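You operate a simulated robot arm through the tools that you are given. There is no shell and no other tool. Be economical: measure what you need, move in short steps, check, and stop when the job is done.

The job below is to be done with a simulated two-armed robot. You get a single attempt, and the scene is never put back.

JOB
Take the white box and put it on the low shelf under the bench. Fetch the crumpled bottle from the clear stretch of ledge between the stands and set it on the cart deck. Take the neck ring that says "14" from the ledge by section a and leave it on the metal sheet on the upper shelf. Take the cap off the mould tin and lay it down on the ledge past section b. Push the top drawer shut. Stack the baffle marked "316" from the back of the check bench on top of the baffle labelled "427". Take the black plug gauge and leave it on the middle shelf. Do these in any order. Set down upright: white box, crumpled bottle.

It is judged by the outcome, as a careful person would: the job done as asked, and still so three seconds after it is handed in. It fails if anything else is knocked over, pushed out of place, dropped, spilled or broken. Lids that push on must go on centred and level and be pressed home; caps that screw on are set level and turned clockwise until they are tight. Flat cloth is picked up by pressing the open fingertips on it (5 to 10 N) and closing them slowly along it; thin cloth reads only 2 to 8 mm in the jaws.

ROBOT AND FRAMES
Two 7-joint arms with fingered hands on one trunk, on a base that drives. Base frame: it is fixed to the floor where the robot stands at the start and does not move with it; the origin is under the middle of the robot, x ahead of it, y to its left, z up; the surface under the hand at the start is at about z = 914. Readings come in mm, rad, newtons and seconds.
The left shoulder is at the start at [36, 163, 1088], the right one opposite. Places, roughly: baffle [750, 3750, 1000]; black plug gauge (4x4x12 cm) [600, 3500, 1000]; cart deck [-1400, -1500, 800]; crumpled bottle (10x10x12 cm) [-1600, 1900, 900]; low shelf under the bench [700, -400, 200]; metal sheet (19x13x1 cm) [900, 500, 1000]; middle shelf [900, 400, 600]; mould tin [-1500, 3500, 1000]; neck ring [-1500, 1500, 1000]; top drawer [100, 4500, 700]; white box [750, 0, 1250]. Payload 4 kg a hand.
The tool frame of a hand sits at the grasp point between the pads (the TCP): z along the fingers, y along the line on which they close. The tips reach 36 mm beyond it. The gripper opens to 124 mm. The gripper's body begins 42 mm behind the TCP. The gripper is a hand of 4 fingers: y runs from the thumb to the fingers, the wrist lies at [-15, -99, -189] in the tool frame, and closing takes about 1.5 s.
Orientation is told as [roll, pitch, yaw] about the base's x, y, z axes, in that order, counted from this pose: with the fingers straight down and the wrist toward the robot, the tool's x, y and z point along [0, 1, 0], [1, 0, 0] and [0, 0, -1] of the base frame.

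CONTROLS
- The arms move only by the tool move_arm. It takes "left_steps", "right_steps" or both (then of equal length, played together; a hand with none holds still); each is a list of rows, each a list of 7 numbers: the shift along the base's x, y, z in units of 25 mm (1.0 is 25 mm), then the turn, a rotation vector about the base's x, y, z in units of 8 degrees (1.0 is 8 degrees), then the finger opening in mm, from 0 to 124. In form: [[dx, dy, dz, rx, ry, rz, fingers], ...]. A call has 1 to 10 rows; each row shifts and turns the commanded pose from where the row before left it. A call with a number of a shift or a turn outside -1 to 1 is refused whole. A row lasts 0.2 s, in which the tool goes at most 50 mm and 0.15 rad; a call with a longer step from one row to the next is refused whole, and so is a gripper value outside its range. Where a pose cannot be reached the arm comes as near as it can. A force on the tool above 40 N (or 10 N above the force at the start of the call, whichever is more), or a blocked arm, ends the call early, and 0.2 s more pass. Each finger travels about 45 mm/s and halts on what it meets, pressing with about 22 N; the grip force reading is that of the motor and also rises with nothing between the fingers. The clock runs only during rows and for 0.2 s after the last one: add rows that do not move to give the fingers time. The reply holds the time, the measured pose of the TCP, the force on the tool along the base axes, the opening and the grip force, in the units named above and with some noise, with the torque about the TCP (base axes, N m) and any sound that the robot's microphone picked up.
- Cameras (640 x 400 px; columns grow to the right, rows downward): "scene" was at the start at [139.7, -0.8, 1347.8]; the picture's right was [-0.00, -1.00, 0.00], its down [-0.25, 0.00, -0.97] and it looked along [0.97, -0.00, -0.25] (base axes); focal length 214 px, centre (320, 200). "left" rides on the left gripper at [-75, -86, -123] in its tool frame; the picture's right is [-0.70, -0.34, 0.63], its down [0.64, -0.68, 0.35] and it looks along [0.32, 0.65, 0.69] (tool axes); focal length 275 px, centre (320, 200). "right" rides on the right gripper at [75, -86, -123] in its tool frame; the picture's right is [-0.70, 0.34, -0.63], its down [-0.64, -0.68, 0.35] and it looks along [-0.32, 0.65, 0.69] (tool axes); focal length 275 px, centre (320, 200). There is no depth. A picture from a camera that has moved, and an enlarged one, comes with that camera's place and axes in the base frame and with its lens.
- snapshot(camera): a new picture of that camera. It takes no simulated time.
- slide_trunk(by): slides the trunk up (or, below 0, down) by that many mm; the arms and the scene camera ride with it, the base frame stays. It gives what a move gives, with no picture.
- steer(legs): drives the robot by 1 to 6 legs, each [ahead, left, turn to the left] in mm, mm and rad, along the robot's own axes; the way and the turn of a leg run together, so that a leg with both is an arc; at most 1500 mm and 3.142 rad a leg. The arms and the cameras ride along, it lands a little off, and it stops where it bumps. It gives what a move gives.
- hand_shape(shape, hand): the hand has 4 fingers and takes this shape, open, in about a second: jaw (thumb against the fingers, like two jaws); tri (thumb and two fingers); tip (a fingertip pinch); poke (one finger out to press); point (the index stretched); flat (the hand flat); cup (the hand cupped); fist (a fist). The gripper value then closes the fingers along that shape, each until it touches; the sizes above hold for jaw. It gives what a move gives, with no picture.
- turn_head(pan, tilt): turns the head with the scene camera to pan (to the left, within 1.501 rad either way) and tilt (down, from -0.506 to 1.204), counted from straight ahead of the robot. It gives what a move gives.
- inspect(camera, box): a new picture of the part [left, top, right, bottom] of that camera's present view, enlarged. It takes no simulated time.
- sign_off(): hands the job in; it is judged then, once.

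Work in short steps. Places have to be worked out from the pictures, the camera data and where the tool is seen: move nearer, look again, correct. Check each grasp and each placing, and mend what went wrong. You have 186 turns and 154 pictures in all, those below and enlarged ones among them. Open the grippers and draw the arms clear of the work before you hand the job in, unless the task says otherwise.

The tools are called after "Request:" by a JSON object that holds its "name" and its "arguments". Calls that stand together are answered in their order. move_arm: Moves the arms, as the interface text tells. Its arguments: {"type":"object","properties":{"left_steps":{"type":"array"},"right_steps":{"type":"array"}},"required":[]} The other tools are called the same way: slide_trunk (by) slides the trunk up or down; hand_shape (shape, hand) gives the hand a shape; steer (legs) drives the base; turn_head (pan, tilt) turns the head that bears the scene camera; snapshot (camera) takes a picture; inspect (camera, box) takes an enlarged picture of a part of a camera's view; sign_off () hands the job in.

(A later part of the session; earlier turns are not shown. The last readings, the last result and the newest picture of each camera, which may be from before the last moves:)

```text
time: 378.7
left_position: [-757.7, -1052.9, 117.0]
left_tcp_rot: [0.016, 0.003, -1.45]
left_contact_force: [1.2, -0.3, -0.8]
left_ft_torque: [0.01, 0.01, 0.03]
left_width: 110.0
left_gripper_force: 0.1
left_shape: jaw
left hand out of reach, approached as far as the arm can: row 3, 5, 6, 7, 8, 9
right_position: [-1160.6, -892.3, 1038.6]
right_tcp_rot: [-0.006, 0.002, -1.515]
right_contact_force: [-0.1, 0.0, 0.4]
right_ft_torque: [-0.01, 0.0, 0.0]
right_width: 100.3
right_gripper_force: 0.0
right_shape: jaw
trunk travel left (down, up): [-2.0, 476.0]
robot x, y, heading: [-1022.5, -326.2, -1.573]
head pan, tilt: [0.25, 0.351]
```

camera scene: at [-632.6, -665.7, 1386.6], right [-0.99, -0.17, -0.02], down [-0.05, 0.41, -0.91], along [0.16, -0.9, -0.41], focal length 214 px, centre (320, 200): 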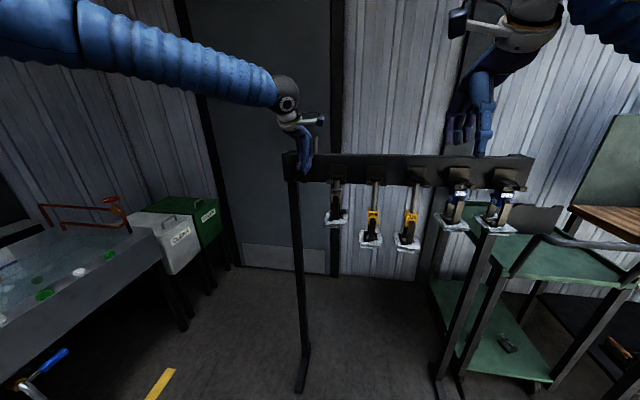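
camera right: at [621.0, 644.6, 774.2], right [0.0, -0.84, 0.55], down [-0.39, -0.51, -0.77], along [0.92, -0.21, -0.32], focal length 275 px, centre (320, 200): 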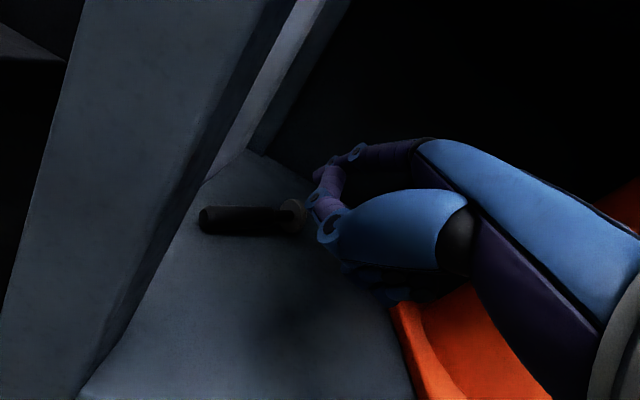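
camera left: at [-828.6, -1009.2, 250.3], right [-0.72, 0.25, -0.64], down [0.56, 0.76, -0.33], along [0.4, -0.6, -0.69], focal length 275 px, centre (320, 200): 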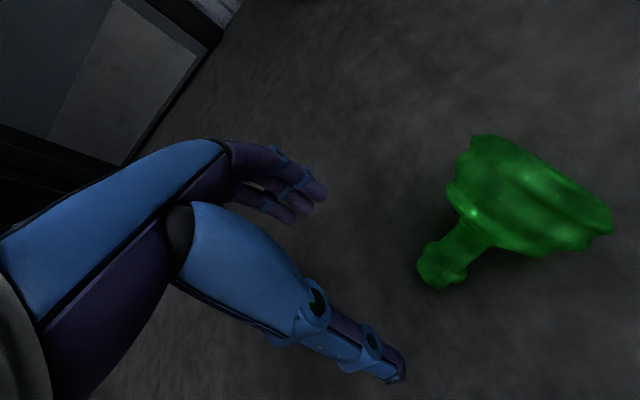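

Request:
{"name": "steer", "arguments": {"legs": [[145, -130, 0]]}}

Request:
{"name": "move_arm", "arguments": {"left_steps": [[0.9, 0.9, 0, 0, 0, 0, 110], [0.9, 0.9, 0, 0, 0, 0, 110], [0.9, 0.9, 0, 0, 0, 0, 110], [0.9, 0.9, 0, 0, 0, 0, 110], [0.3, 0.9, 0, 0, 0, 0, 110], [0, 0.2, -0.8, 0, 0, 0, 110], [0, 0, -0.8, 0, 0, 0, 110], [0, 0, -0.7, 0, 0, 0, 110]]}}

Request:
{"name": "snapshot", "arguments": {"camera": "left"}}

```text
time: 380.3
left_position: [-891.3, -1193.6, 118.4]
left_tcp_rot: [0.016, 0.002, -1.447]
left_contact_force: [-2.4, -1.1, 9.7]
left_ft_torque: [0.64, 0.17, 0.21]
left_width: 116.3
left_gripper_force: 0.0
left_shape: jaw
right_position: [-1294.3, -1031.9, 1038.6]
right_tcp_rot: [-0.006, 0.003, -1.512]
right_contact_force: [-0.4, -0.2, 0.5]
right_ft_torque: [0.01, -0.03, -0.03]
right_width: 100.1
right_gripper_force: 0.1
right_shape: jaw
trunk travel left (down, up): [-2.0, 476.0]
robot x, y, heading: [-1156.0, -466.5, -1.571]
head pan, tilt: [0.25, 0.351]
```

```text
time: 382.1
left_position: [-791.9, -1075.5, 66.5]
left_tcp_rot: [0.015, 0.004, -1.45]
left_contact_force: [1.9, -0.4, 0.1]
left_ft_torque: [-0.04, 0.01, 0.11]
left_width: 110.4
left_gripper_force: 0.0
left_shape: jaw
left hand out of reach, approached as far as the arm can: row 8
right_position: [-1292.1, -1033.0, 1038.7]
right_tcp_rot: [-0.007, 0.002, -1.512]
right_contact_force: [-0.2, 0.2, 0.9]
right_ft_torque: [0.0, 0.03, 0.01]
right_width: 100.0
right_gripper_force: 0.1
right_shape: jaw
trunk travel left (down, up): [-2.0, 476.0]
robot x, y, heading: [-1152.9, -468.3, -1.572]
head pan, tilt: [0.25, 0.351]
```

```text
12 pictures are left
camera left: at [-879.1, -999.9, 186.6], right [-0.72, 0.25, -0.64], down [0.56, 0.76, -0.33], along [0.4, -0.6, -0.69], focal length 275 px, centre (320, 200)
```

left: 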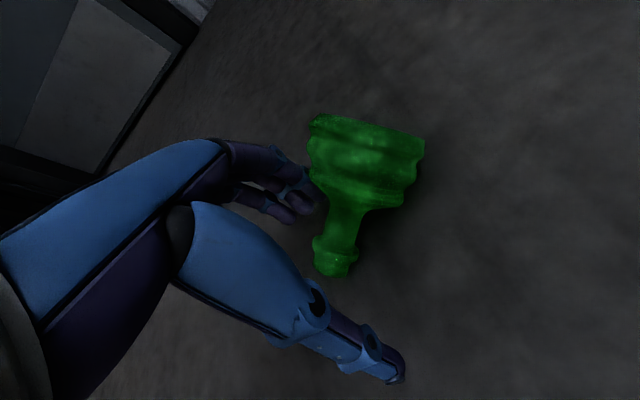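

The bottle was nudged; its neck now points toward (+x,+y) with the TCP right at it. Rotating the jaw across the neck, shifting onto it, and closing.

Request:
{"name": "move_arm", "arguments": {"left_steps": [[0, 0, 0, 0, 0, 1, 116], [0, 0, 0, 0, 0, 1, 116], [0, 0, 0, 0, 0, 1, 116], [0, 0, 0, 0, 0, 1, 116], [0, 0, 0, 0, 0, 1, 116], [-0.5, -0.5, 0, 0, 0, 0.2, 116], [0, 0, -0.5, 0, 0, 0, 116], [0, 0, 0, 0, 0, 0, 116]]}}

Request:
{"name": "snapshot", "arguments": {"camera": "left"}}

```text
time: 383.9
left_position: [-787.7, -1087.9, 89.4]
left_tcp_rot: [0.015, 0.003, -0.72]
left_contact_force: [-1.0, 0.7, 0.1]
left_ft_torque: [0.02, -0.03, 0.0]
left_width: 115.4
left_gripper_force: 0.1
left_shape: jaw
left hand out of reach, approached as far as the arm can: row 1, 2, 3, 4, 5, 6, 7
right_position: [-1293.2, -1033.4, 1039.4]
right_tcp_rot: [-0.006, 0.003, -1.513]
right_contact_force: [0.2, 0.8, -0.2]
right_ft_torque: [-0.03, 0.0, 0.0]
right_width: 100.0
right_gripper_force: 0.0
right_shape: jaw
trunk travel left (down, up): [-2.0, 476.0]
robot x, y, heading: [-1156.5, -467.3, -1.575]
head pan, tilt: [0.25, 0.351]
```

```text
11 pictures are left
camera left: at [-902.8, -1090.3, 210.9], right [-0.71, -0.29, -0.64], down [-0.08, 0.94, -0.33], along [0.7, -0.18, -0.69], focal length 275 px, centre (320, 200)
```

left: 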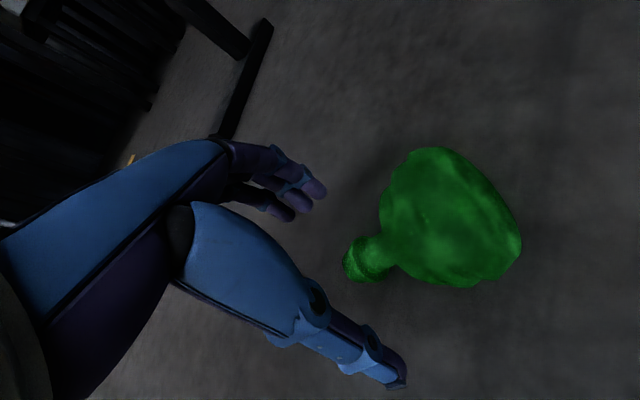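

The jaw is aligned but 30 mm too high at the reach limit. I lift, shift the robot 80 mm right, and descend again onto the neck (≈(−803, −1100)).

Request:
{"name": "move_arm", "arguments": {"left_steps": [[0, 0, 1, 0, 0, 0, 116], [0, 0, 1, 0, 0, 0, 116], [0, 0, 1, 0, 0, 0, 116]]}}

Request:
{"name": "steer", "arguments": {"legs": [[0, -80, 0]]}}

Request:
{"name": "move_arm", "arguments": {"left_steps": [[0.9, -0.25, 0, 0, 0, 0, 116], [0.9, -0.25, 0, 0, 0, 0, 116], [0.8, 0, 0, 0, 0, 0, 116], [0, 0, -1, 0, 0, 0, 116], [0, 0, -1, 0, 0, 0, 116], [0, 0, -1, 0, 0, 0, 116], [0, 0, -0.7, 0, 0, 0, 116], [0, 0, -0.6, 0, 0, 0, 116]]}}

```text
time: 384.7
left_position: [-788.3, -1090.0, 163.9]
left_tcp_rot: [0.015, 0.001, -0.719]
left_contact_force: [0.8, 0.3, 1.5]
left_ft_torque: [0.0, 0.0, -0.02]
left_width: 115.8
left_gripper_force: 0.0
left_shape: jaw
right_position: [-1294.0, -1033.0, 1039.9]
right_tcp_rot: [-0.006, 0.002, -1.513]
right_contact_force: [0.3, 0.3, 1.4]
right_ft_torque: [-0.02, 0.01, -0.02]
right_width: 99.9
right_gripper_force: 0.1
right_shape: jaw
trunk travel left (down, up): [-2.0, 476.0]
robot x, y, heading: [-1156.5, -467.1, -1.58]
head pan, tilt: [0.25, 0.351]
```

```text
time: 385.7
left_position: [-867.3, -1089.8, 162.9]
left_tcp_rot: [0.016, 0.002, -0.718]
left_contact_force: [-1.3, -0.6, 0.2]
left_ft_torque: [0.0, 0.01, 0.0]
left_width: 115.6
left_gripper_force: 0.1
left_shape: jaw
right_position: [-1373.8, -1032.2, 1036.9]
right_tcp_rot: [-0.007, 0.001, -1.512]
right_contact_force: [-1.1, -0.1, 0.7]
right_ft_torque: [0.0, -0.02, 0.03]
right_width: 100.1
right_gripper_force: 0.0
right_shape: jaw
trunk travel left (down, up): [-2.0, 476.0]
robot x, y, heading: [-1238.2, -466.7, -1.57]
head pan, tilt: [0.25, 0.351]
```

```text
time: 387.5
left_position: [-802.2, -1100.6, 63.9]
left_tcp_rot: [0.013, 0.003, -0.72]
left_contact_force: [0.0, 0.0, 0.2]
left_ft_torque: [0.0, 0.01, -0.01]
left_width: 115.9
left_gripper_force: 0.0
left_shape: jaw
left hand out of reach, approached as far as the arm can: row 8
right_position: [-1371.8, -1032.7, 1037.8]
right_tcp_rot: [-0.008, 0.001, -1.511]
right_contact_force: [0.6, 0.5, 0.3]
right_ft_torque: [0.02, 0.0, -0.01]
right_width: 100.1
right_gripper_force: 0.1
right_shape: jaw
trunk travel left (down, up): [-2.0, 476.0]
robot x, y, heading: [-1239.3, -467.1, -1.573]
head pan, tilt: [0.25, 0.351]
```

At (−802, −1101, 64). Closing on the neck and lifting.

Request:
{"name": "move_arm", "arguments": {"left_steps": [[0, 0, 0, 0, 0, 0, 10], [0, 0, 0, 0, 0, 0, 10], [0, 0, 0, 0, 0, 0, 10], [0, 0, 0, 0, 0, 0, 10], [0, 0, 0, 0, 0, 0, 10], [0, 0, 0, 0, 0, 0, 10], [0, 0, 0, 0, 0, 0, 10], [0, 0, 0.5, 0, 0, 0, 10], [0, 0, 1, 0, 0, 0, 10], [0, 0, 1, 0, 0, 0, 10]]}}

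Request:
{"name": "snapshot", "arguments": {"camera": "left"}}

```text
time: 389.7
left_position: [-803.2, -1102.4, 126.9]
left_tcp_rot: [0.013, 0.001, -0.719]
left_contact_force: [1.0, -0.5, 0.6]
left_ft_torque: [0.04, -0.03, -0.03]
left_width: 0.0
left_gripper_force: 21.6
left_shape: jaw
right_position: [-1373.5, -1031.8, 1039.9]
right_tcp_rot: [-0.006, 0.002, -1.513]
right_contact_force: [-0.9, -0.4, 0.2]
right_ft_torque: [0.02, -0.02, 0.02]
right_width: 100.0
right_gripper_force: 0.1
right_shape: jaw
trunk travel left (down, up): [-2.0, 476.0]
robot x, y, heading: [-1238.6, -465.2, -1.57]
head pan, tilt: [0.25, 0.351]
```

```text
10 pictures are left
camera left: at [-919.0, -1103.1, 248.0], right [-0.71, -0.29, -0.64], down [-0.08, 0.94, -0.34], along [0.7, -0.18, -0.69], focal length 275 px, centre (320, 200)
```

left: 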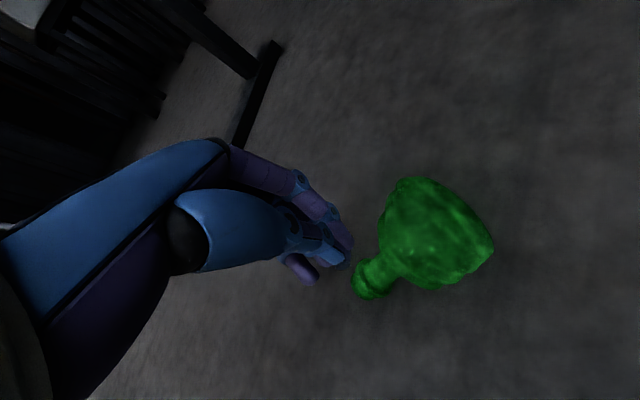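

The neck slopes low and slipped away. I'll grip the body instead (centre ≈(−829, −1134)), which fits the jaw.

Request:
{"name": "move_arm", "arguments": {"left_steps": [[0, 0, 1, 0, 0, 0, 124], [0, 0, 0.8, 0, 0, 0, 124], [-0.5, -0.65, 0, 0, 0, 0, 124], [-0.5, -0.65, 0, 0, 0, 0, 124], [0, 0, 0, 0, 0, 0, 124], [0, 0, -1, 0, 0, 0, 124], [0, 0, -1, 0, 0, 0, 124], [0, 0, -1, 0, 0, 0, 124], [0, 0, -0.8, 0, 0, 0, 124], [0, 0, -0.5, 0, 0, 0, 124]]}}

Request:
{"name": "move_arm", "arguments": {"left_steps": [[0, 0, 0, 0, 0, 0, 30], [0, 0, 0, 0, 0, 0, 30], [0, 0, 0, 0, 0, 0, 30], [0, 0, 0, 0, 0, 0, 30], [0, 0, 0, 0, 0, 0, 30], [0, 0, 0, 0, 0, 0, 30], [0, 0, 0, 0, 0, 0, 30], [0, 0, 0.5, 0, 0, 0, 30], [0, 0, 1, 0, 0, 0, 30], [0, 0, 1, 0, 0, 0, 30]]}}

```text
time: 391.9
left_position: [-825.0, -1134.4, 72.5]
left_tcp_rot: [0.015, 0.003, -0.719]
left_contact_force: [0.1, 0.7, -0.9]
left_ft_torque: [-0.01, -0.03, 0.0]
left_width: 123.9
left_gripper_force: 0.0
left_shape: jaw
left hand out of reach, approached as far as the arm can: row 10
right_position: [-1372.9, -1032.2, 1039.3]
right_tcp_rot: [-0.007, 0.002, -1.509]
right_contact_force: [-0.7, -0.8, 0.6]
right_ft_torque: [0.03, 0.01, 0.0]
right_width: 100.1
right_gripper_force: 0.0
right_shape: jaw
trunk travel left (down, up): [-2.0, 476.0]
robot x, y, heading: [-1237.3, -465.7, -1.575]
head pan, tilt: [0.25, 0.351]
```

```text
time: 394.1
left_position: [-825.4, -1134.2, 136.7]
left_tcp_rot: [0.017, 0.002, -0.718]
left_contact_force: [-0.3, -0.3, -4.0]
left_ft_torque: [0.05, 0.0, 0.0]
left_width: 88.1
left_gripper_force: 21.9
left_shape: jaw
right_position: [-1372.5, -1031.9, 1039.3]
right_tcp_rot: [-0.005, 0.001, -1.512]
right_contact_force: [0.2, 0.4, -0.3]
right_ft_torque: [-0.01, 0.01, 0.01]
right_width: 100.1
right_gripper_force: 0.1
right_shape: jaw
trunk travel left (down, up): [-2.0, 476.0]
robot x, y, heading: [-1239.9, -463.4, -1.575]
head pan, tilt: [0.25, 0.351]
```

Bottle gripped by the body (88 mm, 4 N). Raising the trunk and arm, then rotating the hand so the bottle is upright (neck up).

Request:
{"name": "slide_trunk", "arguments": {"by": 300}}

Request:
{"name": "move_arm", "arguments": {"left_steps": [[0, 0, 1, 0, 0, 0, 30], [0, 0, 1, 0, 0, 0, 30], [0, 0, 1, 0, 0, 0, 30], [0, 0, 1, 0, 0, 0, 30], [0, 0, 1, 0, 0, 0, 30], [0, 0, 1, 0, 0, 0, 30], [0, 0, 1, 0, 0, 0, 30], [0, 0, 1, 0, 0, 0, 30], [0, 0, 1, 0, 0, 0, 30], [0, 0, 1, 0, 0, 0, 30]]}}

Request:
{"name": "move_arm", "arguments": {"left_steps": [[0, 0, 1, -0.256, -0.678, -0.678, 30], [0, 0, 1, -0.256, -0.678, -0.678, 30], [0, 0, 1, -0.256, -0.678, -0.678, 30], [0, 0, 1, -0.256, -0.678, -0.678, 30], [0, 0, 1, -0.256, -0.678, -0.678, 30], [0, 0, 1, -0.256, -0.678, -0.678, 30], [0, 0, 1, -0.256, -0.678, -0.678, 30], [0, 0, 1, -0.256, -0.678, -0.678, 30], [0, 0, 1, -0.256, -0.678, -0.678, 30], [0, 0, 1, -0.256, -0.678, -0.678, 30]]}}

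Request:
{"name": "move_arm", "arguments": {"left_steps": [[0, 0, 0, -0.256, -0.678, -0.678, 30], [0, 0, 0, -0.256, -0.678, -0.678, 30], [0, 0, 0, -0.256, -0.678, -0.678, 30], [0, 0, 0, -0.256, -0.678, -0.678, 30], [0, 0, 0, -0.256, -0.678, -0.678, 30], [0, 0, 0, -0.256, -0.678, -0.678, 30], [0, 0, 0, -0.256, -0.678, -0.678, 30], [0, 0, 0, -0.256, -0.678, -0.678, 30], [0, 0, 0, -0.256, -0.678, -0.678, 30]]}}

Request:
{"name": "turn_head", "arguments": {"pan": 0, "tilt": 0.35}}

Request:
{"name": "snapshot", "arguments": {"camera": "scene"}}

```text
time: 397.1
left_position: [-822.8, -1265.9, 717.4]
left_tcp_rot: [-0.264, -0.234, -0.685]
left_contact_force: [0.4, 0.1, -3.4]
left_ft_torque: [0.08, -0.02, 0.02]
left_width: 87.8
left_gripper_force: 22.1
left_shape: jaw
right_position: [-1373.8, -1033.6, 1338.9]
right_tcp_rot: [-0.007, 0.003, -1.51]
right_contact_force: [0.4, 0.0, 0.8]
right_ft_torque: [-0.03, 0.01, -0.02]
right_width: 99.9
right_gripper_force: 0.0
right_shape: jaw
trunk travel left (down, up): [-302.0, 176.0]
robot x, y, heading: [-1234.4, -466.8, -1.576]
head pan, tilt: [0.25, 0.351]
```

```text
time: 399.3
left_position: [-824.6, -1266.2, 968.3]
left_tcp_rot: [-0.265, -0.235, -0.685]
left_contact_force: [0.2, 1.4, -3.5]
left_ft_torque: [0.1, 0.03, 0.0]
left_width: 87.4
left_gripper_force: 22.0
left_shape: jaw
right_position: [-1373.4, -1031.2, 1339.1]
right_tcp_rot: [-0.007, 0.001, -1.511]
right_contact_force: [0.0, -0.5, -0.3]
right_ft_torque: [0.03, -0.01, 0.01]
right_width: 100.2
right_gripper_force: 0.1
right_shape: jaw
trunk travel left (down, up): [-302.0, 176.0]
robot x, y, heading: [-1236.1, -467.7, -1.572]
head pan, tilt: [0.25, 0.351]
```

```text
time: 400.6
left_position: [-818.4, -1261.2, 1087.4]
left_tcp_rot: [0.096, -0.635, -1.356]
left_contact_force: [3.8, 4.2, -25.9]
left_ft_torque: [0.89, 0.55, 0.17]
left_width: 81.3
left_gripper_force: 21.7
left_shape: jaw
right_position: [-1371.5, -1032.7, 1336.8]
right_tcp_rot: [-0.006, 0.0, -1.512]
right_contact_force: [-0.1, -0.6, -1.0]
right_ft_torque: [-0.02, 0.0, -0.03]
right_width: 100.0
right_gripper_force: 0.1
right_shape: jaw
trunk travel left (down, up): [-302.0, 176.0]
robot x, y, heading: [-1237.9, -467.4, -1.572]
head pan, tilt: [0.25, 0.351]
stopped in row 6 (left hand): the force on the tool passed its limit at 50 N (the readings are from after the stop); the commanded pose is now the measured one
```

```text
time: 402.6
left_position: [-820.3, -1261.2, 1091.9]
left_tcp_rot: [1.132, -0.472, -2.859]
left_contact_force: [6.4, -0.5, -3.3]
left_ft_torque: [0.14, 0.11, 0.54]
left_width: 82.5
left_gripper_force: 22.5
left_shape: jaw
right_position: [-1372.6, -1032.9, 1338.5]
right_tcp_rot: [-0.008, 0.001, -1.512]
right_contact_force: [-0.3, -0.1, 0.5]
right_ft_torque: [0.03, -0.01, 0.0]
right_width: 100.1
right_gripper_force: 0.0
right_shape: jaw
trunk travel left (down, up): [-302.0, 176.0]
robot x, y, heading: [-1238.1, -464.0, -1.571]
head pan, tilt: [0.25, 0.351]
```

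```text
time: 403.4
left_position: [-821.0, -1260.9, 1092.1]
left_tcp_rot: [1.128, -0.473, -2.857]
left_contact_force: [7.0, 0.4, -3.1]
left_ft_torque: [0.13, 0.1, 0.53]
left_width: 82.6
left_gripper_force: 22.1
left_shape: jaw
right_position: [-1371.4, -1032.5, 1337.8]
right_tcp_rot: [-0.007, 0.002, -1.511]
right_contact_force: [1.0, 0.1, -0.7]
right_ft_torque: [0.0, 0.0, 0.02]
right_width: 99.9
right_gripper_force: 0.1
right_shape: jaw
trunk travel left (down, up): [-302.0, 176.0]
robot x, y, heading: [-1238.9, -466.4, -1.572]
head pan, tilt: [0.0, 0.351]
```

```text
9 pictures are left
camera scene: at [-1239.3, -584.5, 1386.3], right [-1.0, 0.0, 0.0], down [0.0, 0.41, -0.91], along [0.0, -0.91, -0.41], focal length 214 px, centre (320, 200)
```

scene: 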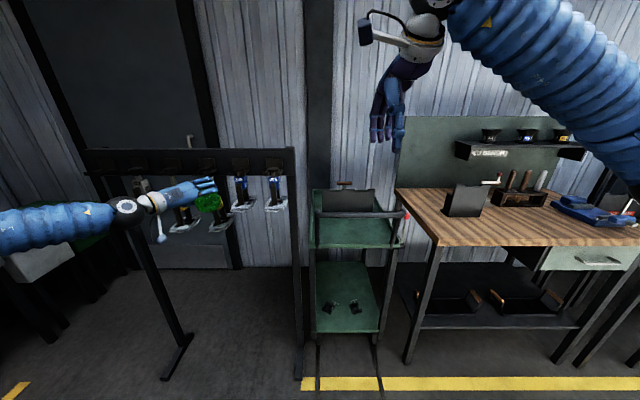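

The bottle is still held, but the hand brushes the rack. Backing away, strafing toward the cart line, then finishing the upright rotation and bringing the hand inward.

Request:
{"name": "steer", "arguments": {"legs": [[-260, 0, 0], [0, -350, 0]]}}

Request:
{"name": "move_arm", "arguments": {"left_steps": [[-0.9, 0, 0, -0.521, -0.749, -0.244, 30], [-0.9, 0, 0, -0.521, -0.749, -0.244, 30], [-0.9, 0, 0, -0.521, -0.749, -0.244, 30], [-0.9, 0, 0, -0.521, -0.749, -0.244, 30], [-0.9, 0, 0, -0.521, -0.749, -0.244, 30], [-0.9, 0, 0, 0, 0, 0, 30], [-0.9, 0, 0, 0, 0, 0, 30], [-0.9, 0, 0, 0, 0, 0, 30]]}}

Request:
{"name": "snapshot", "arguments": {"camera": "scene"}}

```text
time: 407.2
left_position: [-1163.8, -992.5, 1093.2]
left_tcp_rot: [1.129, -0.471, -2.854]
left_contact_force: [-0.6, 0.8, -2.8]
left_ft_torque: [0.09, -0.06, 0.01]
left_width: 82.2
left_gripper_force: 21.9
left_shape: jaw
right_position: [-1716.9, -768.3, 1338.7]
right_tcp_rot: [-0.005, 0.001, -1.506]
right_contact_force: [0.2, 0.4, -0.4]
right_ft_torque: [-0.01, -0.05, -0.01]
right_width: 100.2
right_gripper_force: 0.1
right_shape: jaw
trunk travel left (down, up): [-302.0, 176.0]
robot x, y, heading: [-1579.5, -199.6, -1.567]
head pan, tilt: [0.0, 0.351]
```

```text
time: 409.0
left_position: [-1343.3, -993.4, 1093.3]
left_tcp_rot: [1.574, 0.001, -3.137]
left_contact_force: [-0.2, -0.9, -0.4]
left_ft_torque: [0.01, 0.03, 0.0]
left_width: 76.1
left_gripper_force: 21.9
left_shape: jaw
right_position: [-1716.6, -767.7, 1338.9]
right_tcp_rot: [-0.007, 0.002, -1.505]
right_contact_force: [-0.1, 0.9, -0.1]
right_ft_torque: [0.04, -0.02, -0.03]
right_width: 100.0
right_gripper_force: 0.0
right_shape: jaw
trunk travel left (down, up): [-302.0, 176.0]
robot x, y, heading: [-1583.3, -195.4, -1.568]
head pan, tilt: [0.0, 0.351]
```

```text
8 pictures are left
camera scene: at [-1587.2, -318.7, 1386.3], right [-1.0, 0.0, 0.0], down [0.0, 0.41, -0.91], along [0.0, -0.91, -0.41], focal length 214 px, centre (320, 200)
```

scene: 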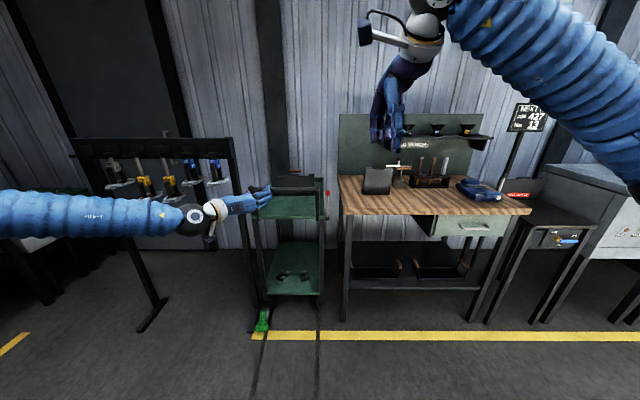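

The bottle slipped out again, but it now stands upright on the floor at ≈(−1199, −1263). I return the hand to vertical and go pick it by the neck from above.

Request:
{"name": "move_arm", "arguments": {"left_steps": [[0.4, 0, 0, 0.577, 0.577, 0.577, 90], [0.4, 0, 0, 0.577, 0.577, 0.577, 90], [0.4, 0, 0, 0.577, 0.577, 0.577, 90], [0.4, 0, 0, 0.577, 0.577, 0.577, 90], [0.4, 0, 0, 0.577, 0.577, 0.577, 90], [0.4, 0, 0, 0.577, 0.577, 0.577, 90], [0.4, 0, 0, 0.577, 0.577, 0.577, 90], [0.4, 0, 0, 0.577, 0.577, 0.577, 90], [0.4, 0, 0, 0.577, 0.577, 0.577, 90], [0, 0, 0, 0.577, 0.577, 0.577, 90]]}}

Request:
{"name": "move_arm", "arguments": {"left_steps": [[0, 0.8, -1, 0.577, 0.577, 0.577, 90], [0, 0.8, -1, 0.577, 0.577, 0.577, 90], [0, 0.8, -1, 0.577, 0.577, 0.577, 90], [0, 0.8, -1, 0.577, 0.577, 0.577, 90], [0, 0.8, -1, 0.577, 0.577, 0.577, 90], [0, 0.8, -1, 0, 0, 0, 90], [0, 0.8, -1, 0, 0, 0, 90], [0, 0.8, -1, 0, 0, 0, 90], [0, 0.6, -1, 0, 0, 0, 90], [0, 0, -1, 0, 0, 0, 90]]}}

Request:
{"name": "slide_trunk", "arguments": {"by": -300}}

Request:
{"name": "steer", "arguments": {"legs": [[400, 40, 0]]}}

Request:
{"name": "snapshot", "arguments": {"camera": "left"}}

```text
time: 411.2
left_position: [-1254.1, -991.4, 1094.1]
left_tcp_rot: [0.491, -0.293, -2.057]
left_contact_force: [-0.2, -0.3, -0.2]
left_ft_torque: [0.0, 0.0, 0.03]
left_width: 90.0
left_gripper_force: 0.2
left_shape: jaw
right_position: [-1717.4, -768.3, 1339.0]
right_tcp_rot: [-0.008, 0.002, -1.506]
right_contact_force: [0.4, -0.2, 0.9]
right_ft_torque: [0.01, -0.01, -0.02]
right_width: 100.3
right_gripper_force: 0.1
right_shape: jaw
trunk travel left (down, up): [-302.0, 176.0]
robot x, y, heading: [-1585.8, -199.2, -1.565]
head pan, tilt: [0.0, 0.351]
```

```text
time: 413.4
left_position: [-1256.9, -815.0, 841.3]
left_tcp_rot: [0.002, 0.004, -1.571]
left_contact_force: [0.1, -0.8, 0.0]
left_ft_torque: [0.03, 0.01, 0.0]
left_width: 90.0
left_gripper_force: 0.0
left_shape: jaw
right_position: [-1716.2, -767.9, 1338.6]
right_tcp_rot: [-0.006, 0.003, -1.507]
right_contact_force: [0.1, -0.4, 0.0]
right_ft_torque: [-0.01, 0.01, -0.01]
right_width: 100.2
right_gripper_force: 0.1
right_shape: jaw
trunk travel left (down, up): [-302.0, 176.0]
robot x, y, heading: [-1581.6, -201.1, -1.568]
head pan, tilt: [0.0, 0.351]
```

```text
time: 416.4
left_position: [-1255.5, -816.5, 543.3]
left_tcp_rot: [0.004, 0.001, -1.572]
left_contact_force: [0.3, 0.1, 0.3]
left_ft_torque: [0.04, 0.0, 0.02]
left_width: 89.9
left_gripper_force: 0.1
left_shape: jaw
right_position: [-1717.4, -765.6, 1039.1]
right_tcp_rot: [-0.007, 0.0, -1.506]
right_contact_force: [0.2, 0.2, -0.4]
right_ft_torque: [0.01, 0.01, 0.04]
right_width: 99.9
right_gripper_force: 0.1
right_shape: jaw
trunk travel left (down, up): [-2.0, 476.0]
robot x, y, heading: [-1583.1, -197.7, -1.569]
head pan, tilt: [0.0, 0.351]
```

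```text
time: 418.8
left_position: [-1207.2, -1201.7, 541.5]
left_tcp_rot: [0.004, 0.006, -1.57]
left_contact_force: [-0.6, 0.5, -0.7]
left_ft_torque: [0.0, 0.01, -0.03]
left_width: 90.1
left_gripper_force: 0.0
left_shape: jaw
right_position: [-1672.3, -1153.2, 1036.4]
right_tcp_rot: [-0.007, 0.004, -1.504]
right_contact_force: [-0.3, 0.0, -0.1]
right_ft_torque: [0.02, 0.0, 0.01]
right_width: 99.6
right_gripper_force: 0.0
right_shape: jaw
trunk travel left (down, up): [-2.0, 476.0]
robot x, y, heading: [-1540.5, -581.3, -1.569]
head pan, tilt: [0.0, 0.351]
```

```text
7 pictures are left
camera left: at [-1285.0, -1116.1, 664.1], right [-0.69, 0.34, -0.63], down [0.64, 0.69, -0.34], along [0.32, -0.65, -0.69], focal length 275 px, centre (320, 200)
```

left: 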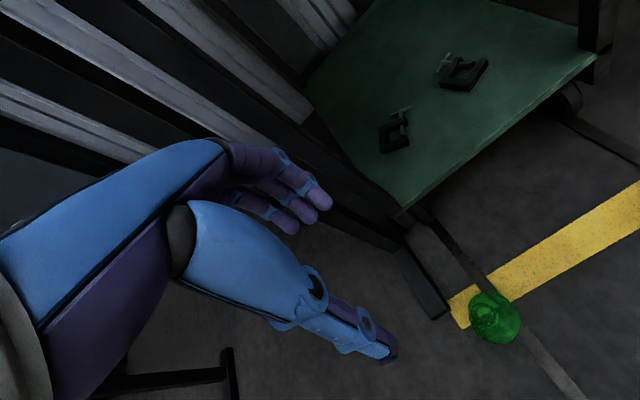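

The bottle stands upright at (−1207, −1187), practically below the hand. Descending to neck height and gripping.

Request:
{"name": "move_arm", "arguments": {"left_steps": [[0, 0.3, -1, 0, 0, 0, 90], [0, 0.3, -1, 0, 0, 0, 90], [0, 0, -1, 0, 0, 0, 90], [0, 0, -1, 0, 0, 0, 90], [0, 0, -1, 0, 0, 0, 90], [0, 0, -1, 0, 0, 0, 90], [0, 0, -1, 0, 0, 0, 90], [0, 0, -1, 0, 0, 0, 90], [0, 0, -1, 0, 0, 0, 90], [0, 0, -1, 0, 0, 0, 90]]}}

Request:
{"name": "move_arm", "arguments": {"left_steps": [[0, 0, -1, 0, 0, 0, 90], [0, 0, -1, 0, 0, 0, 90], [0, 0, -1, 0, 0, 0, 90], [0, 0, -1, 0, 0, 0, 90], [0, 0, -1, 0, 0, 0, 90], [0, 0, -1, 0, 0, 0, 90], [0, 0, -0.8, 0, 0, 0, 90], [0, 0, -0.4, 0, 0, 0, 90]]}}

Request:
{"name": "snapshot", "arguments": {"camera": "left"}}

```text
time: 421.0
left_position: [-1209.3, -1184.8, 293.4]
left_tcp_rot: [0.003, 0.006, -1.568]
left_contact_force: [0.8, -0.3, 0.5]
left_ft_torque: [0.04, 0.02, 0.01]
left_width: 89.8
left_gripper_force: 0.1
left_shape: jaw
right_position: [-1671.3, -1152.9, 1038.4]
right_tcp_rot: [-0.006, 0.003, -1.504]
right_contact_force: [0.3, 0.7, 0.3]
right_ft_torque: [0.01, -0.02, 0.02]
right_width: 100.5
right_gripper_force: 0.1
right_shape: jaw
trunk travel left (down, up): [-2.0, 476.0]
robot x, y, heading: [-1538.2, -581.8, -1.569]
head pan, tilt: [0.0, 0.351]
```

```text
time: 422.8
left_position: [-1209.2, -1186.1, 112.7]
left_tcp_rot: [0.003, 0.006, -1.567]
left_contact_force: [-0.1, 1.1, 0.4]
left_ft_torque: [0.04, 0.01, -0.01]
left_width: 90.1
left_gripper_force: 0.0
left_shape: jaw
right_position: [-1671.8, -1153.1, 1038.7]
right_tcp_rot: [-0.007, 0.002, -1.504]
right_contact_force: [0.2, -0.3, 0.2]
right_ft_torque: [0.01, -0.02, 0.0]
right_width: 100.0
right_gripper_force: 0.1
right_shape: jaw
trunk travel left (down, up): [-2.0, 476.0]
robot x, y, heading: [-1540.2, -583.4, -1.568]
head pan, tilt: [0.0, 0.351]
```

```text
6 pictures are left
camera left: at [-1284.9, -1100.2, 234.8], right [-0.7, 0.34, -0.63], down [0.64, 0.69, -0.34], along [0.32, -0.65, -0.69], focal length 275 px, centre (320, 200)
```

left: 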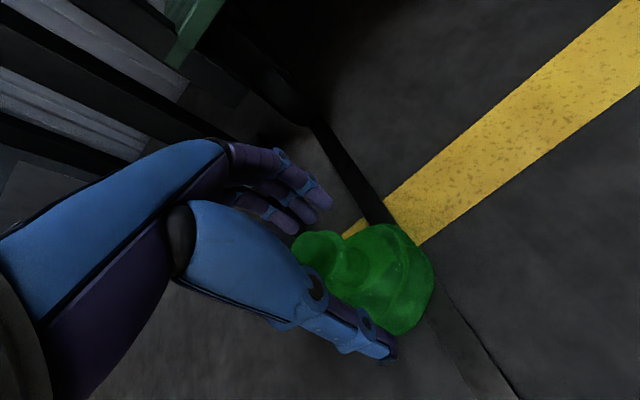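

Neck is between the fingers. Closing, lifting, then raising arm and trunk above deck height.

Request:
{"name": "move_arm", "arguments": {"left_steps": [[0, 0, -0.2, 0, 0, 0, 90], [0, 0, 0, 0, 0, 0, 5], [0, 0, 0, 0, 0, 0, 5], [0, 0, 0, 0, 0, 0, 5], [0, 0, 0, 0, 0, 0, 5], [0, 0, 0, 0, 0, 0, 5], [0, 0, 0, 0, 0, 0, 5], [0, 0, 0.5, 0, 0, 0, 5], [0, 0, 1, 0, 0, 0, 5], [0, 0, 1, 0, 0, 0, 5]]}}

Request:
{"name": "move_arm", "arguments": {"left_steps": [[0, 0.3, 1, 0, 0, 0, 5], [0, 0.3, 1, 0, 0, 0, 5], [0, 0, 1, 0, 0, 0, 5], [0, 0, 1, 0, 0, 0, 5], [0, 0, 1, 0, 0, 0, 5], [0, 0, 1, 0, 0, 0, 5], [0, 0, 1, 0, 0, 0, 5], [0, 0, 1, 0, 0, 0, 5], [0, 0, 1, 0, 0, 0, 5], [0, 0, 1, 0, 0, 0, 5]]}}

Request:
{"name": "steer", "arguments": {"legs": [[-220, 0, 0]]}}

Request:
{"name": "slide_trunk", "arguments": {"by": 300}}

Request:
{"name": "move_arm", "arguments": {"left_steps": [[0, 0, 1, 0, 0, 0, 5], [0, 0, 1, 0, 0, 0, 5], [0, 0, 1, 0, 0, 0, 5], [0, 0, 1, 0, 0, 0, 5], [0, 0, 1, 0, 0, 0, 5], [0, 0, 1, 0, 0, 0, 5], [0, 0, 1, 0, 0, 0, 5], [0, 0, 1, 0, 0, 0, 5], [0, 0, 1, 0, 0, 0, 5], [0, 0, 1, 0, 0, 0, 5]]}}

```text
time: 425.0
left_position: [-1208.3, -1185.2, 168.9]
left_tcp_rot: [0.004, 0.006, -1.567]
left_contact_force: [-0.7, -0.6, -3.1]
left_ft_torque: [-0.06, 0.01, -0.02]
left_width: 24.9
left_gripper_force: 22.3
left_shape: jaw
right_position: [-1671.0, -1151.9, 1038.8]
right_tcp_rot: [-0.008, 0.002, -1.504]
right_contact_force: [0.0, 0.1, 0.4]
right_ft_torque: [-0.03, 0.01, 0.03]
right_width: 100.2
right_gripper_force: 0.0
right_shape: jaw
trunk travel left (down, up): [-2.0, 476.0]
robot x, y, heading: [-1544.0, -584.7, -1.568]
head pan, tilt: [0.0, 0.351]
```

```text
time: 427.2
left_position: [-1211.8, -1170.4, 419.1]
left_tcp_rot: [0.003, 0.004, -1.568]
left_contact_force: [-0.6, -0.3, -3.2]
left_ft_torque: [0.01, 0.01, 0.01]
left_width: 24.3
left_gripper_force: 22.1
left_shape: jaw
right_position: [-1672.2, -1152.8, 1038.5]
right_tcp_rot: [-0.008, 0.001, -1.503]
right_contact_force: [-0.4, -0.1, -0.3]
right_ft_torque: [0.06, -0.01, -0.02]
right_width: 100.2
right_gripper_force: 0.1
right_shape: jaw
trunk travel left (down, up): [-2.0, 476.0]
robot x, y, heading: [-1541.4, -583.3, -1.568]
head pan, tilt: [0.0, 0.351]
```

```text
time: 428.9
left_position: [-1215.3, -954.0, 419.4]
left_tcp_rot: [0.004, 0.003, -1.576]
left_contact_force: [0.0, 0.8, -2.9]
left_ft_torque: [-0.04, 0.03, 0.03]
left_width: 24.3
left_gripper_force: 21.9
left_shape: jaw
right_position: [-1676.0, -933.5, 1039.2]
right_tcp_rot: [-0.007, 0.003, -1.51]
right_contact_force: [0.2, -0.8, -0.7]
right_ft_torque: [0.0, 0.02, -0.02]
right_width: 100.2
right_gripper_force: 0.0
right_shape: jaw
trunk travel left (down, up): [-2.0, 476.0]
robot x, y, heading: [-1538.5, -367.7, -1.567]
head pan, tilt: [0.0, 0.351]
```

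```text
time: 431.9
left_position: [-1216.2, -954.7, 718.0]
left_tcp_rot: [0.003, 0.005, -1.574]
left_contact_force: [-0.2, 0.4, -3.8]
left_ft_torque: [-0.01, 0.01, 0.02]
left_width: 24.2
left_gripper_force: 22.3
left_shape: jaw
right_position: [-1676.0, -935.0, 1337.9]
right_tcp_rot: [-0.007, 0.001, -1.51]
right_contact_force: [0.9, -0.3, -0.7]
right_ft_torque: [0.0, 0.0, 0.0]
right_width: 100.2
right_gripper_force: 0.1
right_shape: jaw
trunk travel left (down, up): [-302.0, 176.0]
robot x, y, heading: [-1539.0, -369.4, -1.569]
head pan, tilt: [0.0, 0.351]
```

```text
time: 434.1
left_position: [-1216.5, -954.4, 970.2]
left_tcp_rot: [0.002, 0.003, -1.575]
left_contact_force: [-0.2, 0.6, -3.6]
left_ft_torque: [0.0, 0.02, -0.05]
left_width: 24.0
left_gripper_force: 21.9
left_shape: jaw
right_position: [-1675.8, -932.8, 1338.8]
right_tcp_rot: [-0.007, 0.001, -1.512]
right_contact_force: [-0.3, 0.1, 0.4]
right_ft_torque: [-0.03, 0.0, -0.02]
right_width: 99.8
right_gripper_force: 0.0
right_shape: jaw
trunk travel left (down, up): [-302.0, 176.0]
robot x, y, heading: [-1541.9, -368.2, -1.571]
head pan, tilt: [0.0, 0.351]
```

Bottle secure in the hand (24 mm neck grip). Raising a bit, aligning with the cart, and moving over the deck.

Request:
{"name": "move_arm", "arguments": {"left_steps": [[0, -0.9, 1, 0, 0, 0, 5], [0, -0.9, 1, 0, 0, 0, 5], [0, -0.9, 0, 0, 0, 0, 5], [0, -0.9, 0, 0, 0, 0, 5], [0, -0.9, 0, 0, 0, 0, 5], [0, -0.7, 0, 0, 0, 0, 5]]}}

Request:
{"name": "steer", "arguments": {"legs": [[0, -170, 0], [345, 0, 0]]}}

Request:
{"name": "snapshot", "arguments": {"camera": "scene"}}

```text
time: 435.5
left_position: [-1215.7, -1087.8, 1018.9]
left_tcp_rot: [0.004, 0.006, -1.575]
left_contact_force: [0.0, 0.0, -3.0]
left_ft_torque: [0.01, -0.01, 0.0]
left_width: 23.4
left_gripper_force: 21.8
left_shape: jaw
right_position: [-1676.0, -935.8, 1338.4]
right_tcp_rot: [-0.008, 0.002, -1.509]
right_contact_force: [0.2, 0.4, 0.5]
right_ft_torque: [0.0, 0.02, -0.03]
right_width: 100.4
right_gripper_force: 0.0
right_shape: jaw
trunk travel left (down, up): [-302.0, 176.0]
robot x, y, heading: [-1540.0, -365.8, -1.572]
head pan, tilt: [0.0, 0.351]
```

```text
time: 438.1
left_position: [-1387.0, -1263.9, 1020.2]
left_tcp_rot: [0.005, 0.009, -1.576]
left_contact_force: [2.9, 11.3, 12.5]
left_ft_torque: [-0.41, -0.22, 0.22]
left_width: 19.3
left_gripper_force: 21.8
left_shape: jaw
right_position: [-1847.2, -1112.3, 1338.9]
right_tcp_rot: [-0.005, 0.003, -1.512]
right_contact_force: [-0.7, -0.8, -0.3]
right_ft_torque: [0.05, -0.01, -0.01]
right_width: 100.2
right_gripper_force: 0.0
right_shape: jaw
trunk travel left (down, up): [-302.0, 176.0]
robot x, y, heading: [-1713.8, -543.5, -1.573]
head pan, tilt: [0.0, 0.351]
stopped in leg 2: the force on the tool passed its limit at 60 N (the readings are from after the stop); the commanded pose is now the measured one
```

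```text
5 pictures are left
camera scene: at [-1714.6, -664.0, 1386.3], right [-1.0, 0.0, 0.0], down [0.0, 0.41, -0.91], along [0.0, -0.91, -0.41], focal length 214 px, centre (320, 200)
```

scene: 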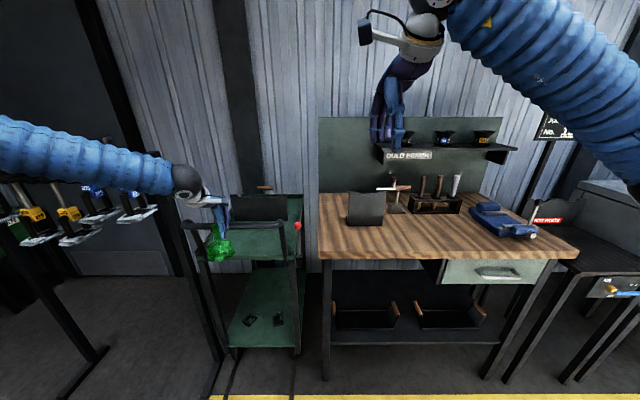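

The bottle touched the cart's push bar (z≈990). Backing off, raising 150 mm, and going over it.

Request:
{"name": "steer", "arguments": {"legs": [[-70, 0, 0]]}}

Request:
{"name": "move_arm", "arguments": {"left_steps": [[0, 0, 1, 0, 0, 0, 0], [0, 0, 1, 0, 0, 0, 0], [0, 0, 1, 0, 0, 0, 0], [0, 0, 1, 0, 0, 0, 0], [0, 0, 1, 0, 0, 0, 0], [0, 0, 1, 0, 0, 0, 0]]}}

Request:
{"name": "steer", "arguments": {"legs": [[255, 0, 0]]}}

Request:
{"name": "snapshot", "arguments": {"camera": "left"}}

```text
time: 439.1
left_position: [-1385.2, -1187.9, 1019.4]
left_tcp_rot: [0.002, 0.008, -1.576]
left_contact_force: [0.3, 1.2, -3.0]
left_ft_torque: [-0.08, 0.0, 0.01]
left_width: 18.8
left_gripper_force: 22.0
left_shape: jaw
right_position: [-1844.5, -1037.9, 1340.6]
right_tcp_rot: [-0.007, -0.002, -1.508]
right_contact_force: [0.0, 1.6, 0.9]
right_ft_torque: [-0.03, 0.04, 0.01]
right_width: 99.9
right_gripper_force: 0.0
right_shape: jaw
trunk travel left (down, up): [-302.0, 176.0]
robot x, y, heading: [-1710.6, -476.9, -1.574]
head pan, tilt: [0.0, 0.351]
```

```text
time: 440.5
left_position: [-1385.2, -1191.5, 1170.0]
left_tcp_rot: [0.004, 0.008, -1.575]
left_contact_force: [0.1, 0.2, -3.5]
left_ft_torque: [0.0, -0.01, 0.01]
left_width: 18.3
left_gripper_force: 21.7
left_shape: jaw
right_position: [-1843.5, -1041.5, 1338.9]
right_tcp_rot: [-0.006, 0.0, -1.506]
right_contact_force: [-0.2, -0.1, 0.1]
right_ft_torque: [-0.01, 0.02, 0.0]
right_width: 100.2
right_gripper_force: 0.1
right_shape: jaw
trunk travel left (down, up): [-302.0, 176.0]
robot x, y, heading: [-1711.6, -473.9, -1.565]
head pan, tilt: [0.0, 0.351]
```

```text
time: 442.4
left_position: [-1391.3, -1453.0, 1169.3]
left_tcp_rot: [0.003, 0.011, -1.58]
left_contact_force: [-0.4, 0.6, -2.6]
left_ft_torque: [-0.03, 0.0, 0.04]
left_width: 18.6
left_gripper_force: 22.4
left_shape: jaw
right_position: [-1847.6, -1299.7, 1338.0]
right_tcp_rot: [-0.008, 0.002, -1.514]
right_contact_force: [0.4, -0.5, -0.1]
right_ft_torque: [0.01, 0.01, 0.03]
right_width: 99.9
right_gripper_force: 0.0
right_shape: jaw
trunk travel left (down, up): [-302.0, 176.0]
robot x, y, heading: [-1710.3, -735.6, -1.573]
head pan, tilt: [0.0, 0.351]
```

```text
4 pictures are left
camera left: at [-1465.7, -1367.0, 1291.1], right [-0.69, 0.35, -0.63], down [0.65, 0.68, -0.34], along [0.31, -0.65, -0.7], focal length 275 px, centre (320, 200)
```

left: 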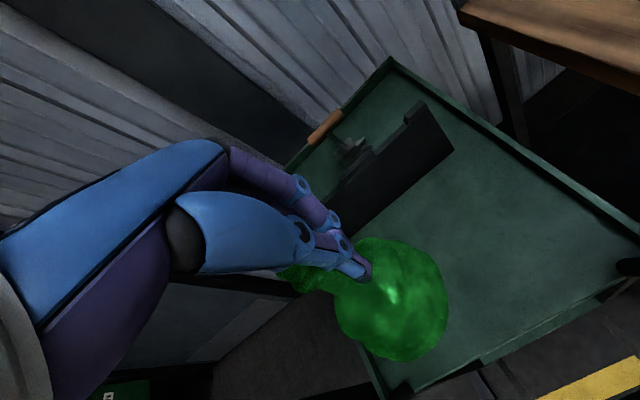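

The spot below the bottle is on the free deck area. Lowering: fast first, then in small steps to contact.

Request:
{"name": "move_arm", "arguments": {"left_steps": [[0, 0, -1, 0, 0, 0, 0], [0, 0, -1, 0, 0, 0, 0], [0, 0, -1, 0, 0, 0, 0], [0, 0, -1, 0, 0, 0, 0], [0, 0, -1, 0, 0, 0, 0], [0, 0, -1, 0, 0, 0, 0], [0, 0, -0.8, 0, 0, 0, 0], [0, 0, -0.3, 0, 0, 0, 0], [0, 0, -0.2, 0, 0, 0, 0], [0, 0, -0.2, 0, 0, 0, 0]]}}

Request:
{"name": "move_arm", "arguments": {"left_steps": [[0, 0, -0.2, 0, 0, 0, 0], [0, 0, -0.2, 0, 0, 0, 0], [0, 0, -0.2, 0, 0, 0, 0], [0, 0, -0.2, 0, 0, 0, 0], [0, 0, -0.2, 0, 0, 0, 0], [0, 0, -0.2, 0, 0, 0, 0], [0, 0, -0.2, 0, 0, 0, 0], [0, 0, -0.2, 0, 0, 0, 0], [0, 0, -0.2, 0, 0, 0, 0], [0, 0, -0.2, 0, 0, 0, 0]]}}

```text
time: 444.6
left_position: [-1392.0, -1454.2, 983.6]
left_tcp_rot: [0.003, 0.009, -1.579]
left_contact_force: [-0.4, -0.4, -2.9]
left_ft_torque: [-0.05, 0.01, 0.04]
left_width: 18.5
left_gripper_force: 21.6
left_shape: jaw
right_position: [-1848.7, -1298.2, 1339.4]
right_tcp_rot: [-0.007, -0.001, -1.514]
right_contact_force: [-1.1, -0.3, -1.3]
right_ft_torque: [0.01, 0.03, 0.0]
right_width: 100.3
right_gripper_force: 0.0
right_shape: jaw
trunk travel left (down, up): [-302.0, 176.0]
robot x, y, heading: [-1709.0, -732.8, -1.581]
head pan, tilt: [0.0, 0.351]
```

```text
time: 446.8
left_position: [-1391.1, -1453.2, 931.4]
left_tcp_rot: [0.003, 0.007, -1.579]
left_contact_force: [0.2, 0.0, -3.5]
left_ft_torque: [-0.04, 0.01, -0.02]
left_width: 18.7
left_gripper_force: 22.6
left_shape: jaw
right_position: [-1847.4, -1299.1, 1338.7]
right_tcp_rot: [-0.007, 0.001, -1.515]
right_contact_force: [0.3, 0.0, -0.5]
right_ft_torque: [-0.02, -0.02, -0.01]
right_width: 99.8
right_gripper_force: 0.1
right_shape: jaw
trunk travel left (down, up): [-302.0, 176.0]
robot x, y, heading: [-1713.1, -734.6, -1.576]
head pan, tilt: [0.0, 0.351]
```

Request:
{"name": "move_arm", "arguments": {"left_steps": [[0, 0, -0.2, 0, 0, 0, 0], [0, 0, -0.2, 0, 0, 0, 0], [0, 0, -0.2, 0, 0, 0, 0], [0, 0, -0.2, 0, 0, 0, 0], [0, 0, -0.15, 0, 0, 0, 0], [0, 0, -0.15, 0, 0, 0, 0], [0, 0, -0.15, 0, 0, 0, 0], [0, 0, -0.15, 0, 0, 0, 0], [0, 0, -0.15, 0, 0, 0, 0], [0, 0, -0.15, 0, 0, 0, 0]]}}

```text
time: 448.9
left_position: [-1393.0, -1451.6, 891.7]
left_tcp_rot: [0.003, 0.005, -1.58]
left_contact_force: [-1.0, -3.4, 24.8]
left_ft_torque: [0.01, -0.1, -0.07]
left_width: 16.2
left_gripper_force: 22.0
left_shape: jaw
right_position: [-1848.2, -1297.4, 1339.1]
right_tcp_rot: [-0.004, 0.002, -1.516]
right_contact_force: [-0.5, 0.0, 0.3]
right_ft_torque: [-0.01, 0.01, -0.01]
right_width: 100.2
right_gripper_force: 0.0
right_shape: jaw
trunk travel left (down, up): [-302.0, 176.0]
robot x, y, heading: [-1709.2, -732.2, -1.576]
head pan, tilt: [0.0, 0.351]
```

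Contact with the deck. Relieving the press, opening slowly, and lifting straight up.

Request:
{"name": "move_arm", "arguments": {"left_steps": [[0, 0, 0.12, 0, 0, 0, 16], [0, 0, 0, 0, 0, 0, 22], [0, 0, 0, 0, 0, 0, 30], [0, 0, 0, 0, 0, 0, 45], [0, 0, 0, 0, 0, 0, 70], [0, 0, 0, 0, 0, 0, 80], [0, 0, 0, 0, 0, 0, 80], [0, 0, 0.5, 0, 0, 0, 80], [0, 0, 1, 0, 0, 0, 80], [0, 0, 1, 0, 0, 0, 80]]}}

Request:
{"name": "move_arm", "arguments": {"left_steps": [[0, 0, 1, 0, 0, 0, 80], [0, 0, 1, 0, 0, 0, 80], [0, 0, 1, 0, 0, 0, 80], [0, 0, 1, 0, 0, 0, 80], [0, 0, 1, 0, 0, 0, 80], [0, 0, 1, 0, 0, 0, 80], [0, 0, 1, 0, 0, 0, 80], [0, 0, 1, 0, 0, 0, 80], [0, 0, 1, 0, 0, 0, 80], [0, 0, 1, 0, 0, 0, 80]]}}

Request:
{"name": "snapshot", "arguments": {"camera": "left"}}

```text
time: 451.1
left_position: [-1390.0, -1447.5, 956.4]
left_tcp_rot: [0.005, 0.009, -1.579]
left_contact_force: [0.0, 0.0, 0.4]
left_ft_torque: [0.01, 0.0, 0.02]
left_width: 79.5
left_gripper_force: 0.0
left_shape: jaw
right_position: [-1849.3, -1298.7, 1340.2]
right_tcp_rot: [-0.008, 0.0, -1.514]
right_contact_force: [0.1, 0.1, -0.1]
right_ft_torque: [0.02, -0.02, 0.0]
right_width: 100.1
right_gripper_force: 0.1
right_shape: jaw
trunk travel left (down, up): [-302.0, 176.0]
robot x, y, heading: [-1710.1, -733.6, -1.575]
head pan, tilt: [0.0, 0.351]
```

```text
time: 453.4
left_position: [-1390.9, -1452.7, 1206.7]
left_tcp_rot: [0.003, 0.009, -1.579]
left_contact_force: [0.5, -0.6, 0.3]
left_ft_torque: [0.01, 0.03, -0.02]
left_width: 79.9
left_gripper_force: 0.1
left_shape: jaw
right_position: [-1848.0, -1297.2, 1339.6]
right_tcp_rot: [-0.006, 0.001, -1.514]
right_contact_force: [-0.5, 0.5, -0.4]
right_ft_torque: [-0.02, 0.01, -0.02]
right_width: 99.9
right_gripper_force: 0.0
right_shape: jaw
trunk travel left (down, up): [-302.0, 176.0]
robot x, y, heading: [-1709.0, -735.5, -1.575]
head pan, tilt: [0.0, 0.351]
```

```text
3 pictures are left
camera left: at [-1465.8, -1366.0, 1328.2], right [-0.69, 0.35, -0.63], down [0.65, 0.68, -0.34], along [0.31, -0.65, -0.7], focal length 275 px, centre (320, 200)
```

left: 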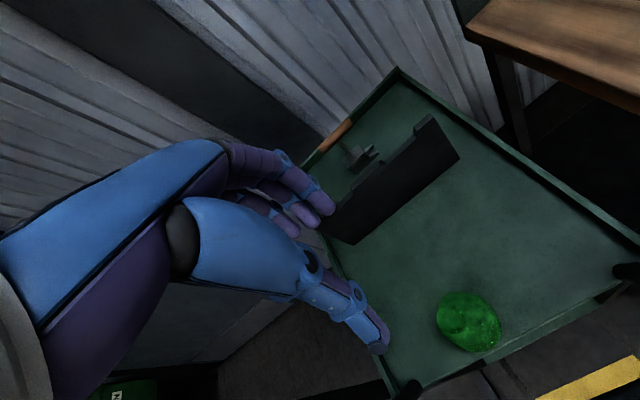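

Bottle is upright on the cart deck. Now the tin cap with both hands: driving back north (in reverse, keeping clear of duct and bench).

Request:
{"name": "steer", "arguments": {"legs": [[-420, 0, 0], [0, 1190, 0], [-1500, 0, 0]]}}

Request:
{"name": "steer", "arguments": {"legs": [[-1200, 0, 0]]}}

```text
time: 468.7
left_position: [-191.8, 473.7, 1205.3]
left_tcp_rot: [0.003, 0.009, -1.616]
left_contact_force: [-0.3, 0.4, 0.1]
left_ft_torque: [-0.03, 0.01, 0.0]
left_width: 79.6
left_gripper_force: 0.0
left_shape: jaw
right_position: [-641.6, 642.8, 1340.0]
right_tcp_rot: [-0.006, -0.001, -1.552]
right_contact_force: [1.2, 0.2, -1.3]
right_ft_torque: [-0.02, 0.02, 0.0]
right_width: 99.9
right_gripper_force: 0.1
right_shape: jaw
trunk travel left (down, up): [-302.0, 176.0]
robot x, y, heading: [-483.6, 1201.5, -1.614]
head pan, tilt: [0.0, 0.351]
```

```text
time: 474.6
left_position: [-147.0, 1625.6, 1205.6]
left_tcp_rot: [0.002, 0.008, -1.644]
left_contact_force: [0.9, -0.3, 0.2]
left_ft_torque: [0.03, -0.03, 0.02]
left_width: 79.5
left_gripper_force: 0.1
left_shape: jaw
right_position: [-594.0, 1809.2, 1339.2]
right_tcp_rot: [-0.008, 0.0, -1.577]
right_contact_force: [-0.4, -0.3, -1.3]
right_ft_torque: [0.01, 0.01, 0.02]
right_width: 100.0
right_gripper_force: 0.0
right_shape: jaw
trunk travel left (down, up): [-302.0, 176.0]
robot x, y, heading: [-420.3, 2361.5, -1.643]
head pan, tilt: [0.0, 0.351]
```

Request:
{"name": "steer", "arguments": {"legs": [[0, -200, 0.07], [-1380, 0, 0], [0, 0, -1.57]]}}

```text
time: 486.4
left_position: [-1309.4, 3412.2, 1204.8]
left_tcp_rot: [0.002, 0.009, -3.106]
left_contact_force: [-1.0, -0.8, 0.2]
left_ft_torque: [-0.02, 0.02, 0.0]
left_width: 79.8
left_gripper_force: 0.1
left_shape: jaw
right_position: [-1175.1, 3875.5, 1338.9]
right_tcp_rot: [-0.006, 0.001, -3.042]
right_contact_force: [-0.6, -0.1, 0.0]
right_ft_torque: [-0.02, -0.01, 0.02]
right_width: 100.2
right_gripper_force: 0.0
right_shape: jaw
trunk travel left (down, up): [-302.0, 176.0]
robot x, y, heading: [-600.0, 3764.5, -3.103]
head pan, tilt: [0.0, 0.351]
```

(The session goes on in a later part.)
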